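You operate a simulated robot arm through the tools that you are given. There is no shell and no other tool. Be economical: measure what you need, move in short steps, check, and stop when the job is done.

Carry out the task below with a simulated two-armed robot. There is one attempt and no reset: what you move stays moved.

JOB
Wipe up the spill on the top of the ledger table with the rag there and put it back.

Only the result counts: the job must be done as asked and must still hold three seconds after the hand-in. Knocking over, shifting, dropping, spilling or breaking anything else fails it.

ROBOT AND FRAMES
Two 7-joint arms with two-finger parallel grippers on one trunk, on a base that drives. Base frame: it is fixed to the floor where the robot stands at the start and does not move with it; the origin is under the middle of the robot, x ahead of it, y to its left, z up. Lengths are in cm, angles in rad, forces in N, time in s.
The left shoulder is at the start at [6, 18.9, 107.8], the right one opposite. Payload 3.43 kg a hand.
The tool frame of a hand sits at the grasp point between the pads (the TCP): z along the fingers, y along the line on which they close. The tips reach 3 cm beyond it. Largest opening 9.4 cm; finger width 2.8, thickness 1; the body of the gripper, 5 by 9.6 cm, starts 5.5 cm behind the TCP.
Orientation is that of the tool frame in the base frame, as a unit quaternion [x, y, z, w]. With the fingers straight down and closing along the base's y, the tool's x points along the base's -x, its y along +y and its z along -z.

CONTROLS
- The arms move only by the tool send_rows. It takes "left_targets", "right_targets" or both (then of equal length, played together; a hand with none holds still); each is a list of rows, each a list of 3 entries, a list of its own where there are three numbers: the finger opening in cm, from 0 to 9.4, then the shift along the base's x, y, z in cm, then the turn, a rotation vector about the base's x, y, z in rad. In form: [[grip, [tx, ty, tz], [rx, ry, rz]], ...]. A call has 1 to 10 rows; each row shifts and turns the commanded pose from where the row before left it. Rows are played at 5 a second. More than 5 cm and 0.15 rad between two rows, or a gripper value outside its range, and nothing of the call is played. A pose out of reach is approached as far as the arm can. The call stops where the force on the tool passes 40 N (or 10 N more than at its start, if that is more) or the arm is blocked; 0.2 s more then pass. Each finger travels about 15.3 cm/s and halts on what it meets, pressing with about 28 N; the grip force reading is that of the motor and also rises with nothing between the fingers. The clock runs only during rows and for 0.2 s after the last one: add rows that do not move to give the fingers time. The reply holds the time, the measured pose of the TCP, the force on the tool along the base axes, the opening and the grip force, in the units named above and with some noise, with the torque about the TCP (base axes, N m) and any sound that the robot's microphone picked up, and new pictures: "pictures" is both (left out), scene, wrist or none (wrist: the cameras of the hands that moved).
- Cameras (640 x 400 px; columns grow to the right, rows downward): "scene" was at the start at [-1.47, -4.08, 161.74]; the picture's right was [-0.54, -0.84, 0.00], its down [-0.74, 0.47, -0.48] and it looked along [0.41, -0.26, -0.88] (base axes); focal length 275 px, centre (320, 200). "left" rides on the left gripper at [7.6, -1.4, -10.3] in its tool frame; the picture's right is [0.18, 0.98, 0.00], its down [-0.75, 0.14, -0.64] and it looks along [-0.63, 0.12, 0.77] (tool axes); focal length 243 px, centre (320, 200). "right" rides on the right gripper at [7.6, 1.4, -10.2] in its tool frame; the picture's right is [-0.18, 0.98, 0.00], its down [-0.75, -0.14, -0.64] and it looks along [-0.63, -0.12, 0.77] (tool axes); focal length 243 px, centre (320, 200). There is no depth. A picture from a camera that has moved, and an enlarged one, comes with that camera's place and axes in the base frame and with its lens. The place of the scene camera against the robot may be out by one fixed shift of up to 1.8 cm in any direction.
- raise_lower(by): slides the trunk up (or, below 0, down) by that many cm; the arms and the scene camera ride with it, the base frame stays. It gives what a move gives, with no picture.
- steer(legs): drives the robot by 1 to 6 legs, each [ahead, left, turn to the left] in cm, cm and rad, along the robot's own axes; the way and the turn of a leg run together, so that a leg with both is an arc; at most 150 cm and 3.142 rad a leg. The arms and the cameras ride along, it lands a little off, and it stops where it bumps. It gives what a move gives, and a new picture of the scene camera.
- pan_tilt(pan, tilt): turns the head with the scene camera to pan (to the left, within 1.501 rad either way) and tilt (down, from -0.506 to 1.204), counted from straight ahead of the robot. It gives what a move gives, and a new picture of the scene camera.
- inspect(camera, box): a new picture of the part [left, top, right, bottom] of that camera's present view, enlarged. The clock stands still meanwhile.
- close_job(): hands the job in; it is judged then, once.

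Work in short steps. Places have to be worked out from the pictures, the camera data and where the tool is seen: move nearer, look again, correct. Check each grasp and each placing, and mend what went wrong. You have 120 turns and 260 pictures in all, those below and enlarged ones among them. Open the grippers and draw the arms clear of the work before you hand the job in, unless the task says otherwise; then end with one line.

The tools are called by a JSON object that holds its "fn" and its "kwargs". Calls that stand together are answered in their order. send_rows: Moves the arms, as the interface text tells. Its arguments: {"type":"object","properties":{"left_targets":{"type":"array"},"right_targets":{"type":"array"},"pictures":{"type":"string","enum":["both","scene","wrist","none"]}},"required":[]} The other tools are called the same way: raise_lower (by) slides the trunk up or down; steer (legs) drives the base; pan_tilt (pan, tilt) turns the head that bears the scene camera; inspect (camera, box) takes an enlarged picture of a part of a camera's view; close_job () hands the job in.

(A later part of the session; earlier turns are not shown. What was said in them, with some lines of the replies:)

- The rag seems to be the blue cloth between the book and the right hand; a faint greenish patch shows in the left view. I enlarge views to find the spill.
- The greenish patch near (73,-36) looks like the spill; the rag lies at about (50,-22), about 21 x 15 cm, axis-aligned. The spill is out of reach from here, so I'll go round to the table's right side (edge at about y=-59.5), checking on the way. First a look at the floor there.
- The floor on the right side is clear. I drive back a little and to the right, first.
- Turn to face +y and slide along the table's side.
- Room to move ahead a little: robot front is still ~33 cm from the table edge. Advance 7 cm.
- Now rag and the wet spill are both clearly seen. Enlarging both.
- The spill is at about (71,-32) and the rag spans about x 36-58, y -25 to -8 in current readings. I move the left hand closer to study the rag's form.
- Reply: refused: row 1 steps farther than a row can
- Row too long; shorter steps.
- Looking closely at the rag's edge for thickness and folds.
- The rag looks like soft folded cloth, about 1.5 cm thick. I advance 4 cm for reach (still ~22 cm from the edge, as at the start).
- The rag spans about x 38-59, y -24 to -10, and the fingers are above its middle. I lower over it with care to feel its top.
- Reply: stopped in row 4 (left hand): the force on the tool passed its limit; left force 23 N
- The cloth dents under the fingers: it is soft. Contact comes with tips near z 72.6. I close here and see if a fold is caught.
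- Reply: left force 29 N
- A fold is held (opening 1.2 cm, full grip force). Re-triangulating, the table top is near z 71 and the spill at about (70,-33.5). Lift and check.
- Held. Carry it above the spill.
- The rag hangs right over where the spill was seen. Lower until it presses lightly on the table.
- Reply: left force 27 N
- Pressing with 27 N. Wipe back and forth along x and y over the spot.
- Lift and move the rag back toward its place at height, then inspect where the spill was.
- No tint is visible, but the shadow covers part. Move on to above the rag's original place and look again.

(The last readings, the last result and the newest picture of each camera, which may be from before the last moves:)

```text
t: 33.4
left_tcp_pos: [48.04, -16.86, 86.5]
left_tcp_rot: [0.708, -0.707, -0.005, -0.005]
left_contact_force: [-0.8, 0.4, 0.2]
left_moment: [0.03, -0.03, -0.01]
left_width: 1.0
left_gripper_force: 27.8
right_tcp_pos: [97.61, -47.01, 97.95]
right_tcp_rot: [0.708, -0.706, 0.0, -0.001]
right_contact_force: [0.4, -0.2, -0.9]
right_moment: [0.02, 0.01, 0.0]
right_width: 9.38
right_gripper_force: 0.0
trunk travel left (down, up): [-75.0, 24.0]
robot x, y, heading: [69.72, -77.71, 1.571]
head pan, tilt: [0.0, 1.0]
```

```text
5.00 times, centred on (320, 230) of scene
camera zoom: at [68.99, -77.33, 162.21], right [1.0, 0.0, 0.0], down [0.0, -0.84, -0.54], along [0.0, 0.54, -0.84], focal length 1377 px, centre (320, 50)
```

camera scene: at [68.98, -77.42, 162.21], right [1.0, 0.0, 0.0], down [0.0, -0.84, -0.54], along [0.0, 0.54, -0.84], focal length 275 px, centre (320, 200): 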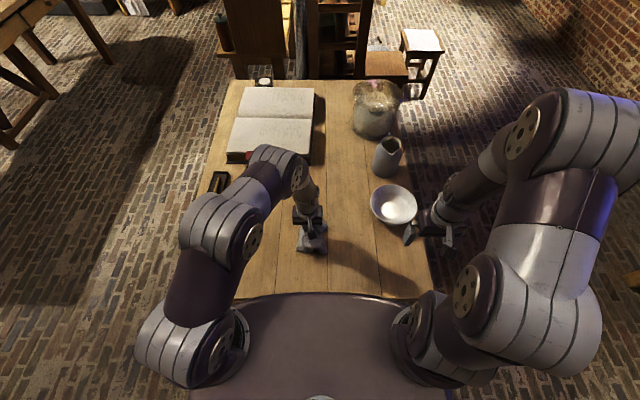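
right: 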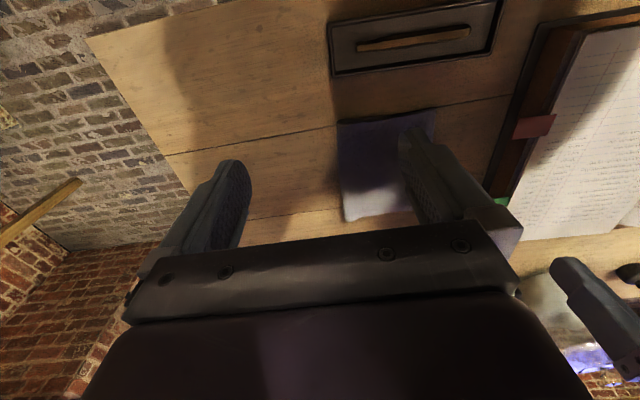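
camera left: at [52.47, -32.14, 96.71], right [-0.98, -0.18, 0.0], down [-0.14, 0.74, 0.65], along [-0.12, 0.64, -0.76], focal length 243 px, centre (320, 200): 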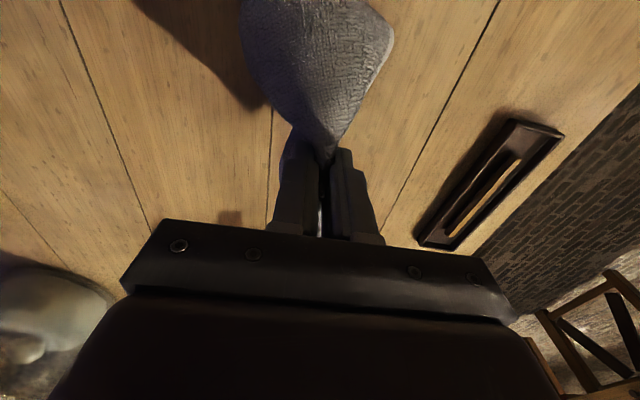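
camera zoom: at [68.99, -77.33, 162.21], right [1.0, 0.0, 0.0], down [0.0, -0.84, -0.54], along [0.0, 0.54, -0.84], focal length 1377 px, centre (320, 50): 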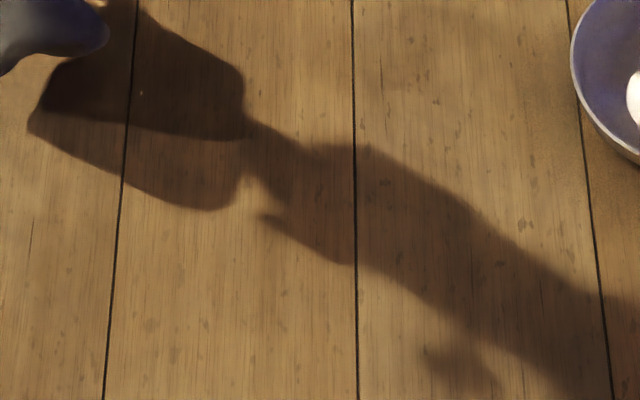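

The wiped place looks clean, even where shadowed. Now lower the rag at its original spot and open the fingers slowly so it spreads back.

{"fn": "send_rows", "kwargs": {"left_targets": [[0, [0, 0, -4], [0, 0, 0]], [0, [0, 0, -3], [0, 0, 0]], [0, [0, 0, -2], [0, 0, 0]], [0, [0, 0, -1], [0, 0, 0]], [0, [0, 0, -0.5], [0, 0, 0]], [0, [0, 0, 0], [0, 0, 0]]], "pictures": "both"}}

{"fn": "send_rows", "kwargs": {"left_targets": [[2, [0, 0, 0], [0, 0, 0]], [3, [0, 0, 0], [0, 0, 0]], [4, [0, 0, 0], [0, 0, 0]], [5, [0, 0, 0], [0, 0, 0]], [6, [0, 0, 0], [0, 0, 0]], [7, [0, 0, 0], [0, 0, 0]]], "pictures": "both"}}

```text
t: 34.8
left_tcp_pos: [48.03, -17.02, 76.33]
left_tcp_rot: [-0.707, 0.707, 0.009, 0.008]
left_contact_force: [-1.6, -3.5, 38.1]
left_moment: [-0.05, -0.22, -0.02]
left_width: 0.99
left_gripper_force: 28.2
right_tcp_pos: [97.69, -47.36, 98.12]
right_tcp_rot: [-0.706, 0.708, 0.001, 0.001]
right_contact_force: [0.4, -0.6, -0.8]
right_moment: [0.03, 0.01, -0.03]
right_width: 9.45
right_gripper_force: 0.1
trunk travel left (down, up): [-75.0, 24.0]
robot x, y, heading: [69.69, -77.55, 1.574]
head pan, tilt: [0.0, 1.0]
camera scene: at [69.15, -77.91, 162.25], right [1.0, 0.0, 0.0], down [0.0, -0.84, -0.54], along [0.0, 0.54, -0.84], focal length 275 px, centre (320, 200)
camera left: at [49.59, -24.79, 86.53], right [-0.98, -0.18, 0.0], down [-0.14, 0.74, 0.66], along [-0.12, 0.65, -0.75], focal length 243 px, centre (320, 200)
```

scene: 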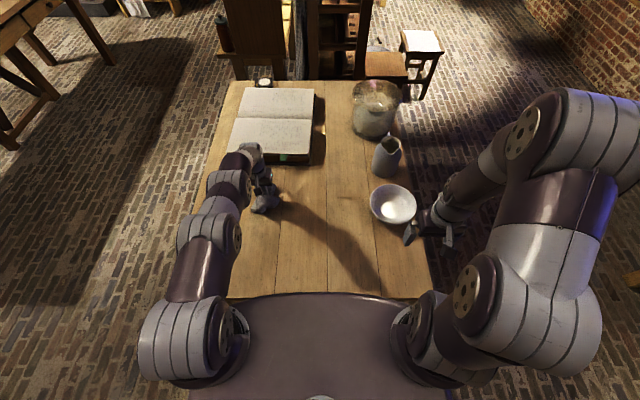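
left: 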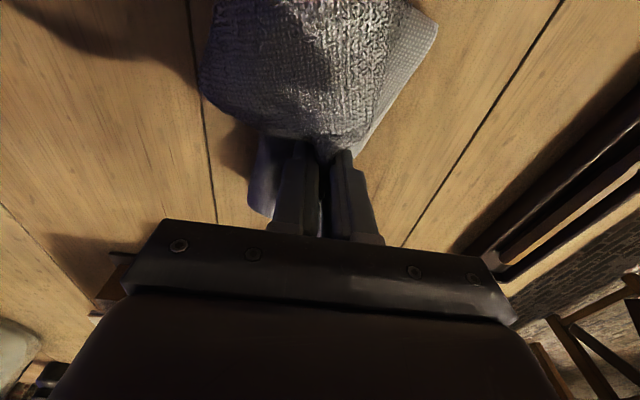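

```text
t: 36.2
left_tcp_pos: [47.92, -17.16, 76.39]
left_tcp_rot: [-0.707, 0.707, 0.008, 0.008]
left_contact_force: [-17.2, 0.7, 44.4]
left_moment: [0.0, -0.93, 0.03]
left_width: 5.97
left_gripper_force: 0.0
right_tcp_pos: [97.53, -47.27, 98.12]
right_tcp_rot: [0.707, -0.707, -0.001, -0.001]
right_contact_force: [0.2, -0.3, 0.8]
right_moment: [0.03, -0.02, -0.01]
right_width: 9.38
right_gripper_force: 0.0
trunk travel left (down, up): [-75.0, 24.0]
robot x, y, heading: [70.08, -78.02, 1.568]
head pan, tilt: [0.0, 1.0]
camera scene: at [68.88, -77.92, 162.22], right [1.0, 0.0, 0.0], down [0.0, -0.84, -0.54], along [0.0, 0.54, -0.84], focal length 275 px, centre (320, 200)
camera left: at [49.45, -24.86, 86.44], right [-0.98, -0.18, 0.0], down [-0.14, 0.74, 0.66], along [-0.12, 0.65, -0.75], focal length 243 px, centre (320, 200)
```

scene: 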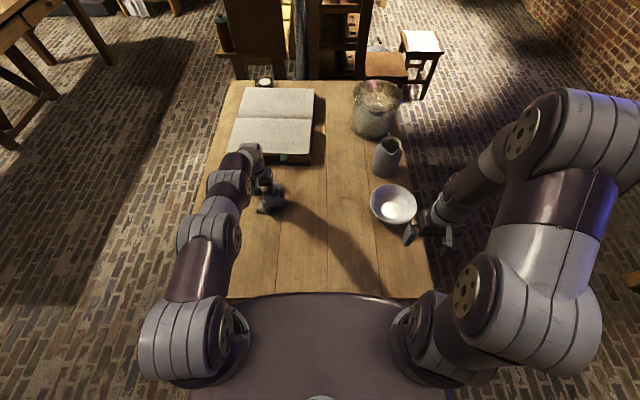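
left: 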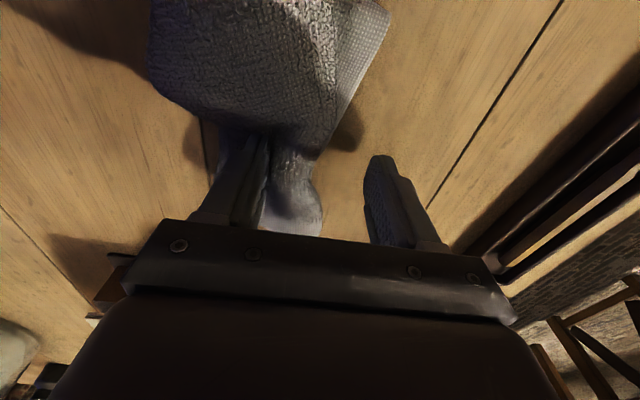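

The rag was dragged a bit with the right finger as it opened. Lift off slowly and look.

{"fn": "send_rows", "kwargs": {"left_targets": [[6, [0, 0, 1], [0, 0, 0]], [6, [0, 0, 2], [0, 0, 0]], [6, [0, 0, 3], [0, 0, 0]], [6, [0, 0, 4], [0, 0, 0]], [9.4, [0, 0, 2], [0, 0, 0]], [9.4, [0, -5, 0], [0, 0, 0]], [9.4, [0, -5, 0], [0, 0, 0]], [9.4, [0, -4, 0], [0, 0, 0]], [9.4, [0, -4, 0], [0, 0, 0]]], "pictures": "both"}}

{"fn": "inspect", "kwargs": {"camera": "scene", "box": [190, 140, 370, 260]}}

```text
t: 38.2
left_tcp_pos: [48.06, -35.21, 87.93]
left_tcp_rot: [0.707, -0.707, -0.005, -0.006]
left_contact_force: [0.1, -0.9, 0.7]
left_moment: [0.01, 0.04, 0.03]
left_width: 9.39
left_gripper_force: 0.0
right_tcp_pos: [97.48, -47.13, 97.97]
right_tcp_rot: [-0.707, 0.707, 0.0, -0.001]
right_contact_force: [0.6, 0.4, -0.6]
right_moment: [0.0, 0.0, -0.01]
right_width: 9.42
right_gripper_force: 0.1
trunk travel left (down, up): [-75.0, 24.0]
robot x, y, heading: [69.81, -77.7, 1.573]
head pan, tilt: [0.0, 1.0]
camera scene: at [68.98, -77.41, 162.21], right [1.0, 0.0, 0.0], down [0.0, -0.84, -0.54], along [0.0, 0.54, -0.84], focal length 275 px, centre (320, 200)
camera left: at [49.58, -42.89, 98.16], right [-0.98, -0.18, 0.0], down [-0.14, 0.74, 0.65], along [-0.12, 0.64, -0.76], focal length 243 px, centre (320, 200)
```

scene: 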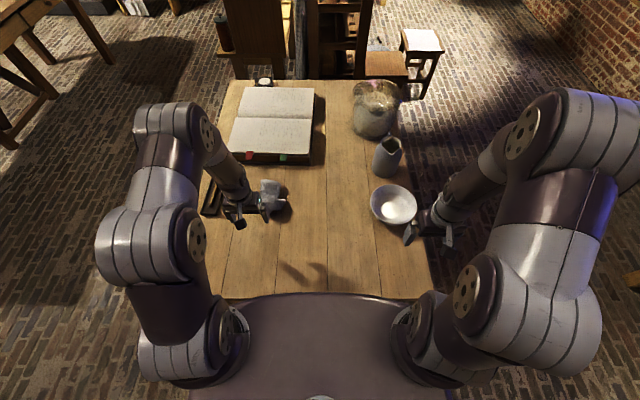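
left: 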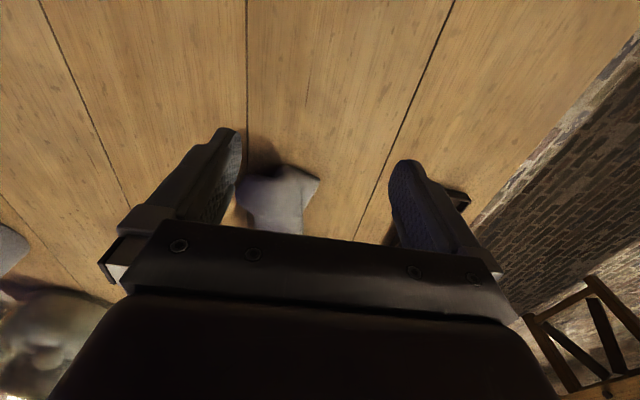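

```text
3.33 times, centred on (280, 200) of scene
camera zoom: at [68.98, -77.41, 162.21], right [1.0, 0.0, 0.0], down [0.0, -0.84, -0.54], along [0.0, 0.54, -0.84], focal length 918 px, centre (453, 200)
```

zoom: 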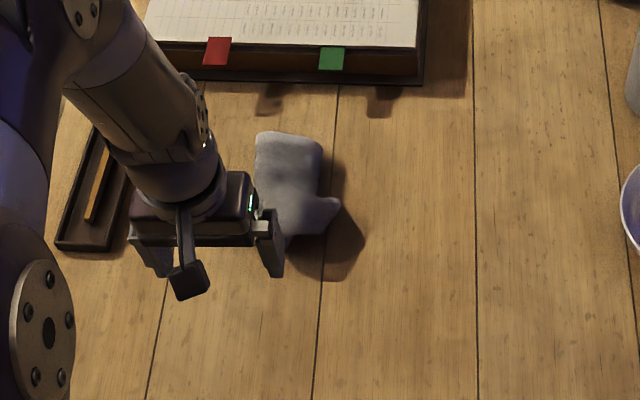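

The table is clean where the spill was. I move the arm away left/back for a clear view of the rag.

{"fn": "send_rows", "kwargs": {"left_targets": [[9.4, [4, -2, 1], [0, 0, 0]], [9.4, [4, -2, 1], [0, 0, 0]], [9.4, [4, -1, 2], [0, 0, 0]], [9.4, [4, -1, 2], [0, 0, 0]], [9.4, [4, 0, 2], [0, 0, 0]]], "pictures": "wrist"}}

{"fn": "inspect", "kwargs": {"camera": "scene", "box": [190, 140, 370, 260]}}

```text
t: 39.4
left_tcp_pos: [68.11, -41.05, 95.89]
left_tcp_rot: [-0.707, 0.707, 0.004, 0.005]
left_contact_force: [-0.2, 0.1, -0.4]
left_moment: [0.01, 0.03, 0.0]
left_width: 9.4
left_gripper_force: 0.0
right_tcp_pos: [97.69, -47.07, 98.06]
right_tcp_rot: [-0.707, 0.707, 0.0, 0.0]
right_contact_force: [0.4, -0.4, -0.8]
right_moment: [0.01, -0.02, 0.01]
right_width: 9.38
right_gripper_force: 0.2
trunk travel left (down, up): [-75.0, 24.0]
robot x, y, heading: [69.97, -77.49, 1.569]
head pan, tilt: [0.0, 1.0]
camera left: at [69.69, -48.73, 106.08], right [-0.98, -0.18, 0.0], down [-0.14, 0.75, 0.65], along [-0.12, 0.64, -0.76], focal length 243 px, centre (320, 200)
```

left: 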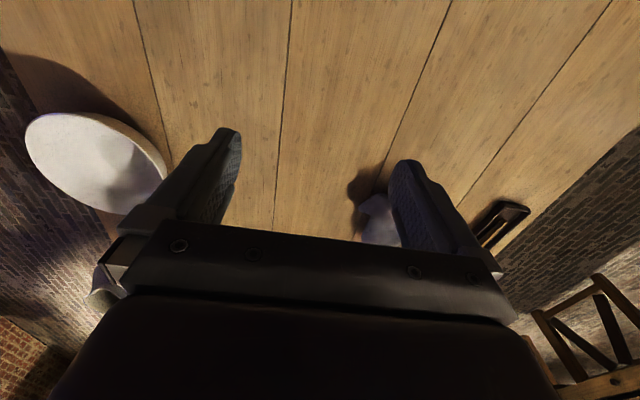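

```text
3.33 times, centred on (280, 200) of scene
camera zoom: at [69.07, -77.24, 162.21], right [1.0, 0.0, 0.0], down [0.0, -0.84, -0.54], along [0.0, 0.54, -0.84], focal length 918 px, centre (453, 200)
```

zoom: 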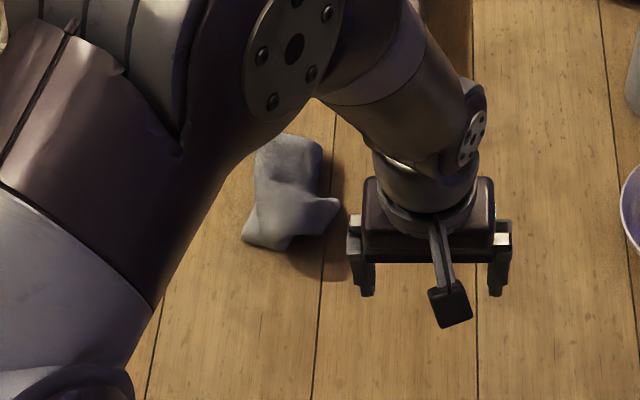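

The spill spot is clean. The rag is bunched and sits ~4 cm to the right (+x) of its original centre; I'll go over it to look and then ease it back left.

{"fn": "send_rows", "kwargs": {"left_targets": [[0, [-4, 1, 0], [0, 0, 0]], [0, [-4, 2, 0], [0, 0, 0]], [0, [-4, 3, -1], [0, 0, 0]], [0, [-4, 3, -2], [0, 0, 0]], [0, [-4, 3, -2], [0, 0, 0]], [0, [-1, 4, -2], [0, 0, 0]], [0, [0, 4, 0], [0, 0, 0]], [0, [0, 4, 0], [0, 0, 0]]], "pictures": "both"}}

{"fn": "inspect", "kwargs": {"camera": "left", "box": [120, 0, 560, 260]}}

```text
refused: row 3 steps farther than a row can; nothing moved
```

```text
1.45 times, centred on (340, 130) of left
camera zoom: at [69.69, -48.73, 106.08], right [-0.98, -0.18, 0.0], down [-0.14, 0.75, 0.65], along [-0.12, 0.64, -0.76], focal length 353 px, centre (291, 302)
```

zoom: 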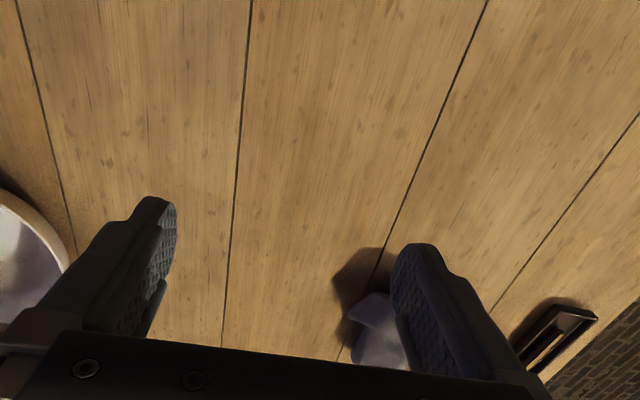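

The refused view still confirms a clean, unlit-free table where the spill lay. Repeat the move with smaller steps.

{"fn": "send_rows", "kwargs": {"left_targets": [[0, [-4, 1, 0], [0, 0, 0]], [0, [-4, 2, 0], [0, 0, 0]], [0, [-3, 3, -1], [0, 0, 0]], [0, [-3, 3, -2], [0, 0, 0]], [0, [-3, 3, -2], [0, 0, 0]], [0, [-3, 3, -2], [0, 0, 0]], [0, [0, 4.5, 0], [0, 0, 0]], [0, [0, 4.5, 0], [0, 0, 0]]], "pictures": "none"}}

{"fn": "inspect", "kwargs": {"camera": "left", "box": [120, 0, 560, 260]}}

{"fn": "inspect", "kwargs": {"camera": "scene", "box": [190, 140, 370, 260]}}

```text
t: 41.2
left_tcp_pos: [47.92, -16.75, 88.9]
left_tcp_rot: [-0.707, 0.707, 0.004, 0.004]
left_contact_force: [-0.8, -0.3, 0.1]
left_moment: [-0.02, -0.04, 0.0]
left_width: 0.02
left_gripper_force: 28.2
right_tcp_pos: [97.52, -46.8, 97.94]
right_tcp_rot: [0.707, -0.707, 0.001, 0.0]
right_contact_force: [0.1, 0.8, 0.1]
right_moment: [-0.01, -0.01, 0.07]
right_width: 9.38
right_gripper_force: 0.1
trunk travel left (down, up): [-75.0, 24.0]
robot x, y, heading: [69.91, -77.8, 1.576]
head pan, tilt: [0.0, 1.0]
```

```text
1.45 times, centred on (340, 130) of left
camera zoom: at [49.38, -24.54, 99.07], right [-0.98, -0.18, 0.0], down [-0.14, 0.75, 0.65], along [-0.12, 0.64, -0.76], focal length 353 px, centre (291, 302)
```

zoom: 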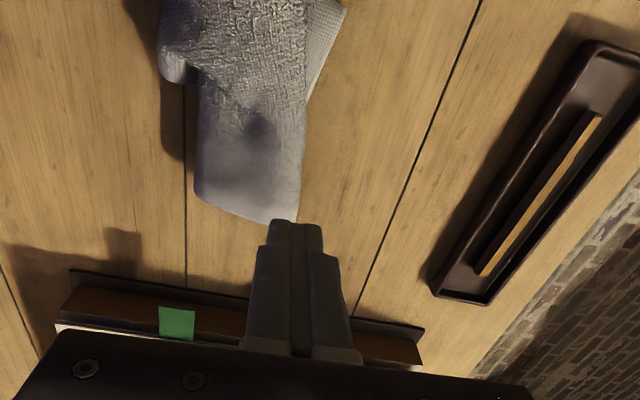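

```text
3.33 times, centred on (280, 200) of scene
camera zoom: at [68.91, -77.04, 162.21], right [1.0, 0.0, 0.0], down [0.0, -0.84, -0.54], along [0.0, 0.54, -0.84], focal length 918 px, centre (453, 200)
```

zoom: 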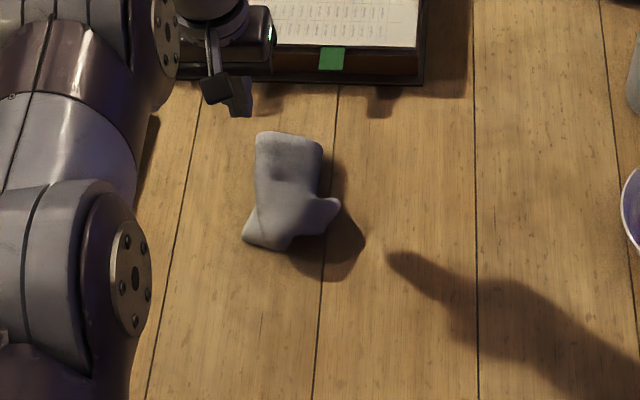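

In the wrist frame the rag's centre is about (50,-18) versus about (48,-19) originally. I press closed fingertips on its left half and drag 3 cm left to re-centre and spread it.

{"fn": "send_rows", "kwargs": {"left_targets": [[0, [0.3, -0.5, -4], [0, 0, 0]], [0, [0, 0, -4], [0, 0, 0]], [0, [0, 0, -2], [0, 0, 0]], [0, [0, 0, -1], [0, 0, 0]], [0, [0, 0, -0.5], [0, 0, 0]]], "pictures": "wrist"}}

```text
t: 42.4
left_tcp_pos: [48.3, -17.64, 77.38]
left_tcp_rot: [-0.707, 0.707, 0.005, 0.005]
left_contact_force: [0.4, 0.4, 2.0]
left_moment: [-0.02, -0.06, -0.01]
left_width: 0.0
left_gripper_force: 28.0
right_tcp_pos: [97.62, -46.98, 97.81]
right_tcp_rot: [0.708, -0.707, 0.0, 0.0]
right_contact_force: [-0.5, 0.0, 0.3]
right_moment: [-0.02, 0.0, 0.04]
right_width: 9.37
right_gripper_force: 0.0
trunk travel left (down, up): [-75.0, 24.0]
robot x, y, heading: [69.81, -77.38, 1.57]
head pan, tilt: [0.0, 1.0]
camera left: at [49.78, -25.17, 87.57], right [-0.98, -0.18, 0.0], down [-0.14, 0.74, 0.65], along [-0.12, 0.64, -0.76], focal length 243 px, centre (320, 200)
```

left: 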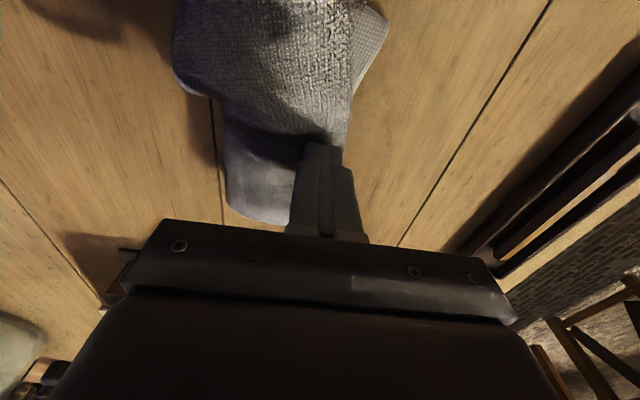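

Touching the left half lightly. Press ~1 cm more and drag left and slightly toward me.

{"fn": "send_rows", "kwargs": {"left_targets": [[0, [0, 0, -0.6], [0, 0, 0]], [0, [0, 0, -0.5], [0, 0, 0]], [0, [-1, -0.2, 0], [0, 0, 0]], [0, [-1, -0.2, 0], [0, 0, 0]], [0, [-1, -0.2, 0], [0, 0, 0]], [0, [-0.7, 0, 0], [0, 0, 0]]], "pictures": "wrist"}}

```text
t: 43.8
left_tcp_pos: [44.54, -18.15, 76.17]
left_tcp_rot: [-0.707, 0.707, 0.005, 0.004]
left_contact_force: [0.0, 0.2, -0.5]
left_moment: [0.02, -0.01, -0.01]
left_width: 0.02
left_gripper_force: 27.3
right_tcp_pos: [97.54, -46.98, 97.95]
right_tcp_rot: [-0.707, 0.707, 0.0, 0.001]
right_contact_force: [0.6, -0.8, -0.4]
right_moment: [0.05, 0.01, 0.01]
right_width: 9.4
right_gripper_force: 0.1
trunk travel left (down, up): [-75.0, 24.0]
robot x, y, heading: [69.9, -77.6, 1.571]
head pan, tilt: [0.0, 1.0]
camera left: at [46.01, -25.82, 86.41], right [-0.98, -0.18, 0.0], down [-0.14, 0.75, 0.65], along [-0.12, 0.64, -0.76], focal length 243 px, centre (320, 200)
```

left: 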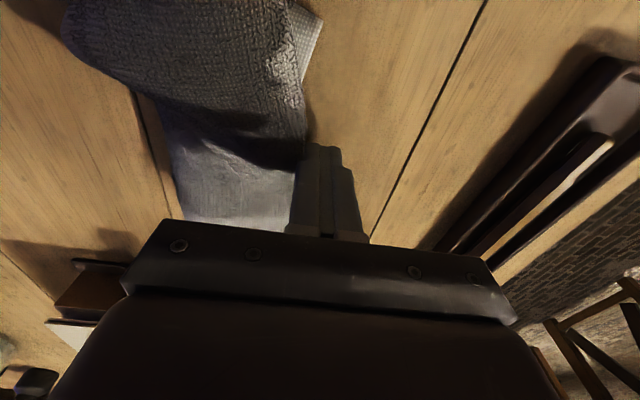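

The fingers slid off its left edge. I lift, press at the rag's middle more firmly, and drag left 2.5 cm.

{"fn": "send_rows", "kwargs": {"left_targets": [[0, [0, 0, 4], [0, 0, 0]], [0, [4, 0, 1], [0, 0, 0]], [0, [3, 0, 0], [0, 0, 0]], [0, [0, 0, -2.5], [0, 0, 0]], [0, [0, 0, -1.5], [0, 0, 0]], [0, [0, 0, -0.7], [0, 0, 0]]], "pictures": "both"}}

```text
t: 45.2
left_tcp_pos: [51.6, -18.14, 76.68]
left_tcp_rot: [-0.707, 0.707, 0.005, 0.005]
left_contact_force: [-0.1, -1.5, 7.3]
left_moment: [-0.04, 0.03, 0.02]
left_width: 0.01
left_gripper_force: 27.7
right_tcp_pos: [97.53, -47.06, 97.88]
right_tcp_rot: [0.707, -0.707, 0.001, 0.0]
right_contact_force: [0.1, -0.1, -1.3]
right_moment: [-0.04, 0.01, -0.01]
right_width: 9.39
right_gripper_force: 0.0
trunk travel left (down, up): [-75.0, 24.0]
robot x, y, heading: [69.7, -78.16, 1.573]
head pan, tilt: [0.0, 1.0]
camera scene: at [68.97, -77.39, 162.23], right [1.0, 0.0, 0.0], down [0.0, -0.84, -0.54], along [0.0, 0.54, -0.84], focal length 275 px, centre (320, 200)
camera left: at [53.06, -25.85, 86.86], right [-0.98, -0.18, 0.0], down [-0.14, 0.74, 0.65], along [-0.12, 0.64, -0.76], focal length 243 px, centre (320, 200)
```

scene: 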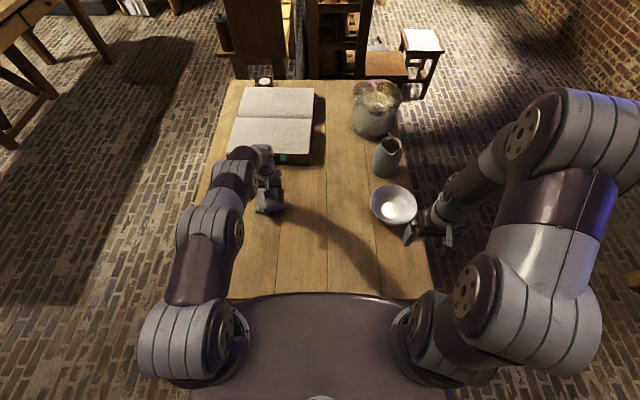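
left: 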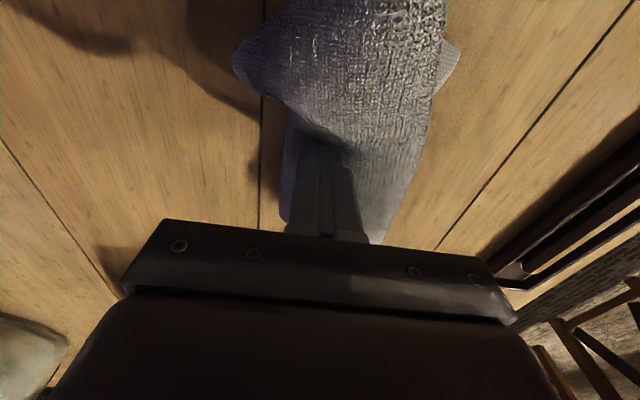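

On the rag with 7 N. Press further and drag.

{"fn": "send_rows", "kwargs": {"left_targets": [[0, [0, 0, -0.5], [0, 0, 0]], [0, [-0.5, 0, -0.3], [0, 0, 0]], [0, [-1, 0, 0], [0, 0, 0]], [0, [-1, 0, 0], [0, 0, 0]], [0, [-1, 0, 0], [0, 0, 0]]], "pictures": "wrist"}}

{"fn": "send_rows", "kwargs": {"left_targets": [[0, [0, 0, 2], [0, 0, 0]], [0, [0, 0, 4], [0, 0, 0]], [0, [0, 0, 4], [0, 0, 0]], [0, [0, 0, 3], [0, 0, 0]]], "pictures": "wrist"}}

{"fn": "inspect", "kwargs": {"camera": "scene", "box": [190, 140, 370, 260]}}

```text
t: 46.4
left_tcp_pos: [48.3, -18.19, 76.12]
left_tcp_rot: [-0.707, 0.707, 0.007, 0.006]
left_contact_force: [13.3, 2.6, 33.0]
left_moment: [0.04, -0.22, -0.01]
left_width: 0.0
left_gripper_force: 27.9
right_tcp_pos: [97.72, -47.3, 97.9]
right_tcp_rot: [-0.707, 0.707, 0.003, 0.0]
right_contact_force: [0.1, 0.7, 0.3]
right_moment: [0.01, 0.03, 0.01]
right_width: 9.36
right_gripper_force: 0.0
trunk travel left (down, up): [-75.0, 24.0]
robot x, y, heading: [70.32, -77.71, 1.567]
head pan, tilt: [0.0, 1.0]
camera left: at [49.77, -25.93, 86.3], right [-0.98, -0.18, 0.0], down [-0.14, 0.74, 0.66], along [-0.12, 0.65, -0.75], focal length 243 px, centre (320, 200)
```

left: 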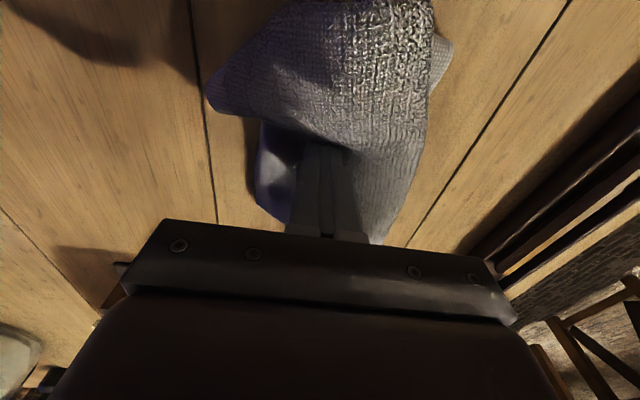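

```text
t: 47.4
left_tcp_pos: [47.93, -18.2, 88.63]
left_tcp_rot: [-0.707, 0.708, 0.005, 0.004]
left_contact_force: [0.0, -0.2, 0.5]
left_moment: [0.01, 0.04, 0.0]
left_width: 0.02
left_gripper_force: 28.3
right_tcp_pos: [97.57, -46.92, 97.9]
right_tcp_rot: [0.707, -0.707, 0.0, 0.0]
right_contact_force: [-0.5, -0.3, -0.8]
right_moment: [0.02, 0.01, 0.02]
right_width: 9.38
right_gripper_force: 0.1
trunk travel left (down, up): [-75.0, 24.0]
robot x, y, heading: [70.01, -77.58, 1.573]
head pan, tilt: [0.0, 1.0]
camera left: at [49.52, -25.84, 99.01], right [-0.98, -0.18, 0.0], down [-0.14, 0.75, 0.65], along [-0.12, 0.64, -0.76], focal length 243 px, centre (320, 200)
```

left: 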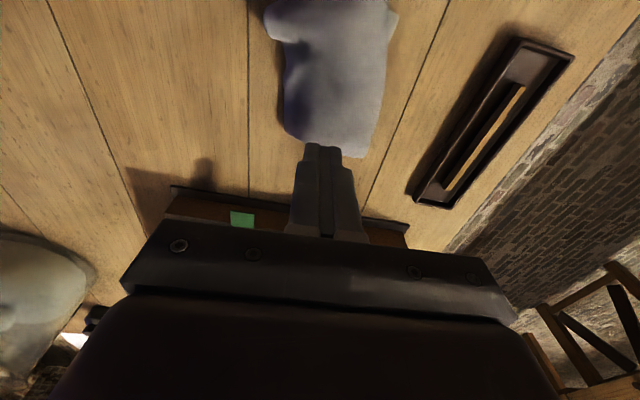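

```text
3.33 times, centred on (280, 200) of scene
camera zoom: at [68.98, -77.3, 162.2], right [1.0, 0.0, 0.0], down [0.0, -0.84, -0.54], along [0.0, 0.54, -0.84], focal length 918 px, centre (453, 200)
```

zoom: 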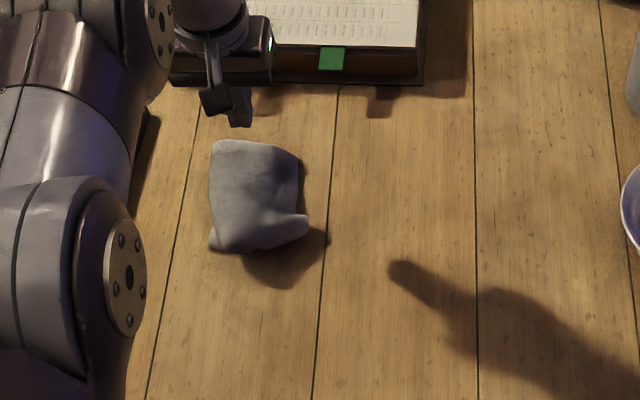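

The rag's centre now matches the original in the scene view. Open, draw the arm back, and take a last look.

{"fn": "send_rows", "kwargs": {"left_targets": [[0, [0, 0, 4], [0, 0, 0]], [5, [0, -3, 3], [0, 0, 0]], [9.4, [0, -4, 1], [0, 0, 0]], [9.4, [0, -4.5, 0], [0, 0, 0]], [9.4, [0, -4.5, 0], [0, 0, 0]], [9.4, [-1, -4, 0], [0, 0, 0]]], "pictures": "both"}}

{"fn": "inspect", "kwargs": {"camera": "scene", "box": [190, 140, 430, 300]}}

```text
t: 48.8
left_tcp_pos: [47.09, -38.37, 96.78]
left_tcp_rot: [0.707, -0.707, -0.005, -0.005]
left_contact_force: [-0.5, 0.0, -0.2]
left_moment: [0.03, 0.02, 0.02]
left_width: 9.38
left_gripper_force: 0.0
right_tcp_pos: [97.66, -47.0, 97.94]
right_tcp_rot: [-0.707, 0.707, 0.001, 0.0]
right_contact_force: [-0.8, 0.2, -0.4]
right_moment: [0.0, 0.02, 0.02]
right_width: 9.41
right_gripper_force: 0.1
trunk travel left (down, up): [-75.0, 24.0]
robot x, y, heading: [69.9, -77.64, 1.568]
head pan, tilt: [0.0, 1.0]
camera scene: at [68.9, -77.37, 162.21], right [1.0, 0.0, 0.0], down [0.0, -0.84, -0.54], along [0.0, 0.54, -0.84], focal length 275 px, centre (320, 200)
camera left: at [48.63, -46.05, 106.99], right [-0.98, -0.18, 0.0], down [-0.14, 0.74, 0.65], along [-0.12, 0.64, -0.76], focal length 243 px, centre (320, 200)
```

scene: 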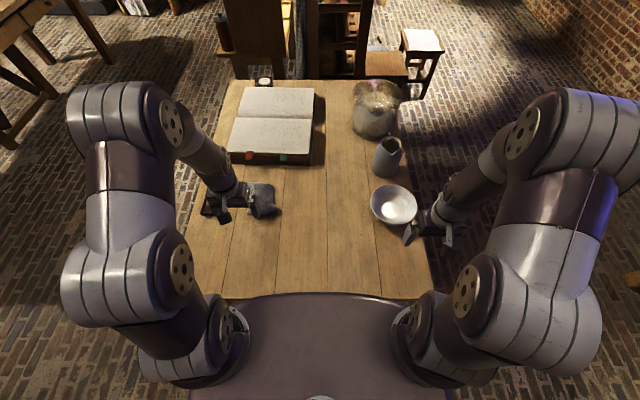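
left: 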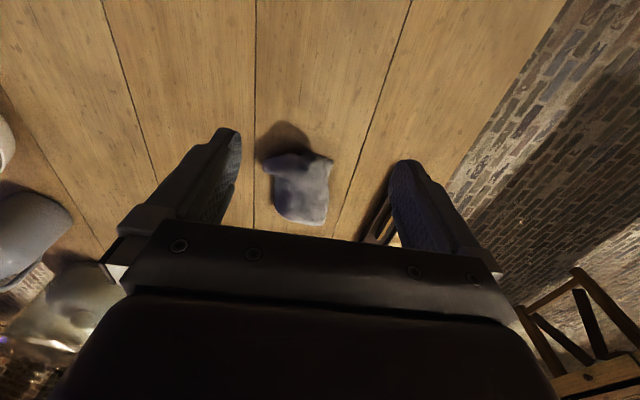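

```text
2.50 times, centred on (310, 220) of scene
camera zoom: at [68.9, -77.37, 162.21], right [1.0, 0.0, 0.0], down [0.0, -0.84, -0.54], along [0.0, 0.54, -0.84], focal length 688 px, centre (345, 150)
```

zoom: 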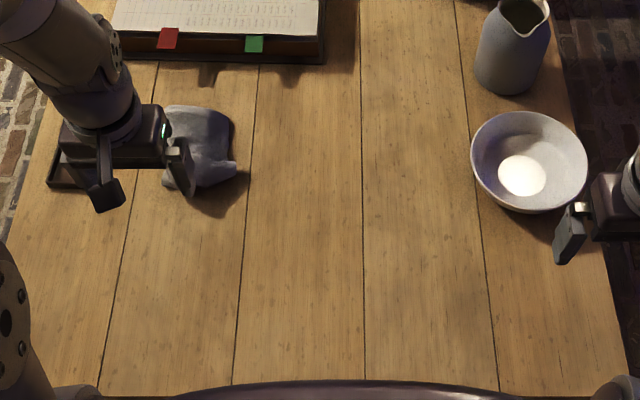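

The spill is gone, the rag lies free on its place, everything else is undisturbed, and the hands are open and clear. Handing in.

{"fn": "close_job", "kwargs": {}}

```text
The job is handed in.
```

I wiped the spill off the ledger table and put the rag back where it had been, though it now lies bunched rather than flat; in the last pictures the spot is clean and nothing else on the table has moved.
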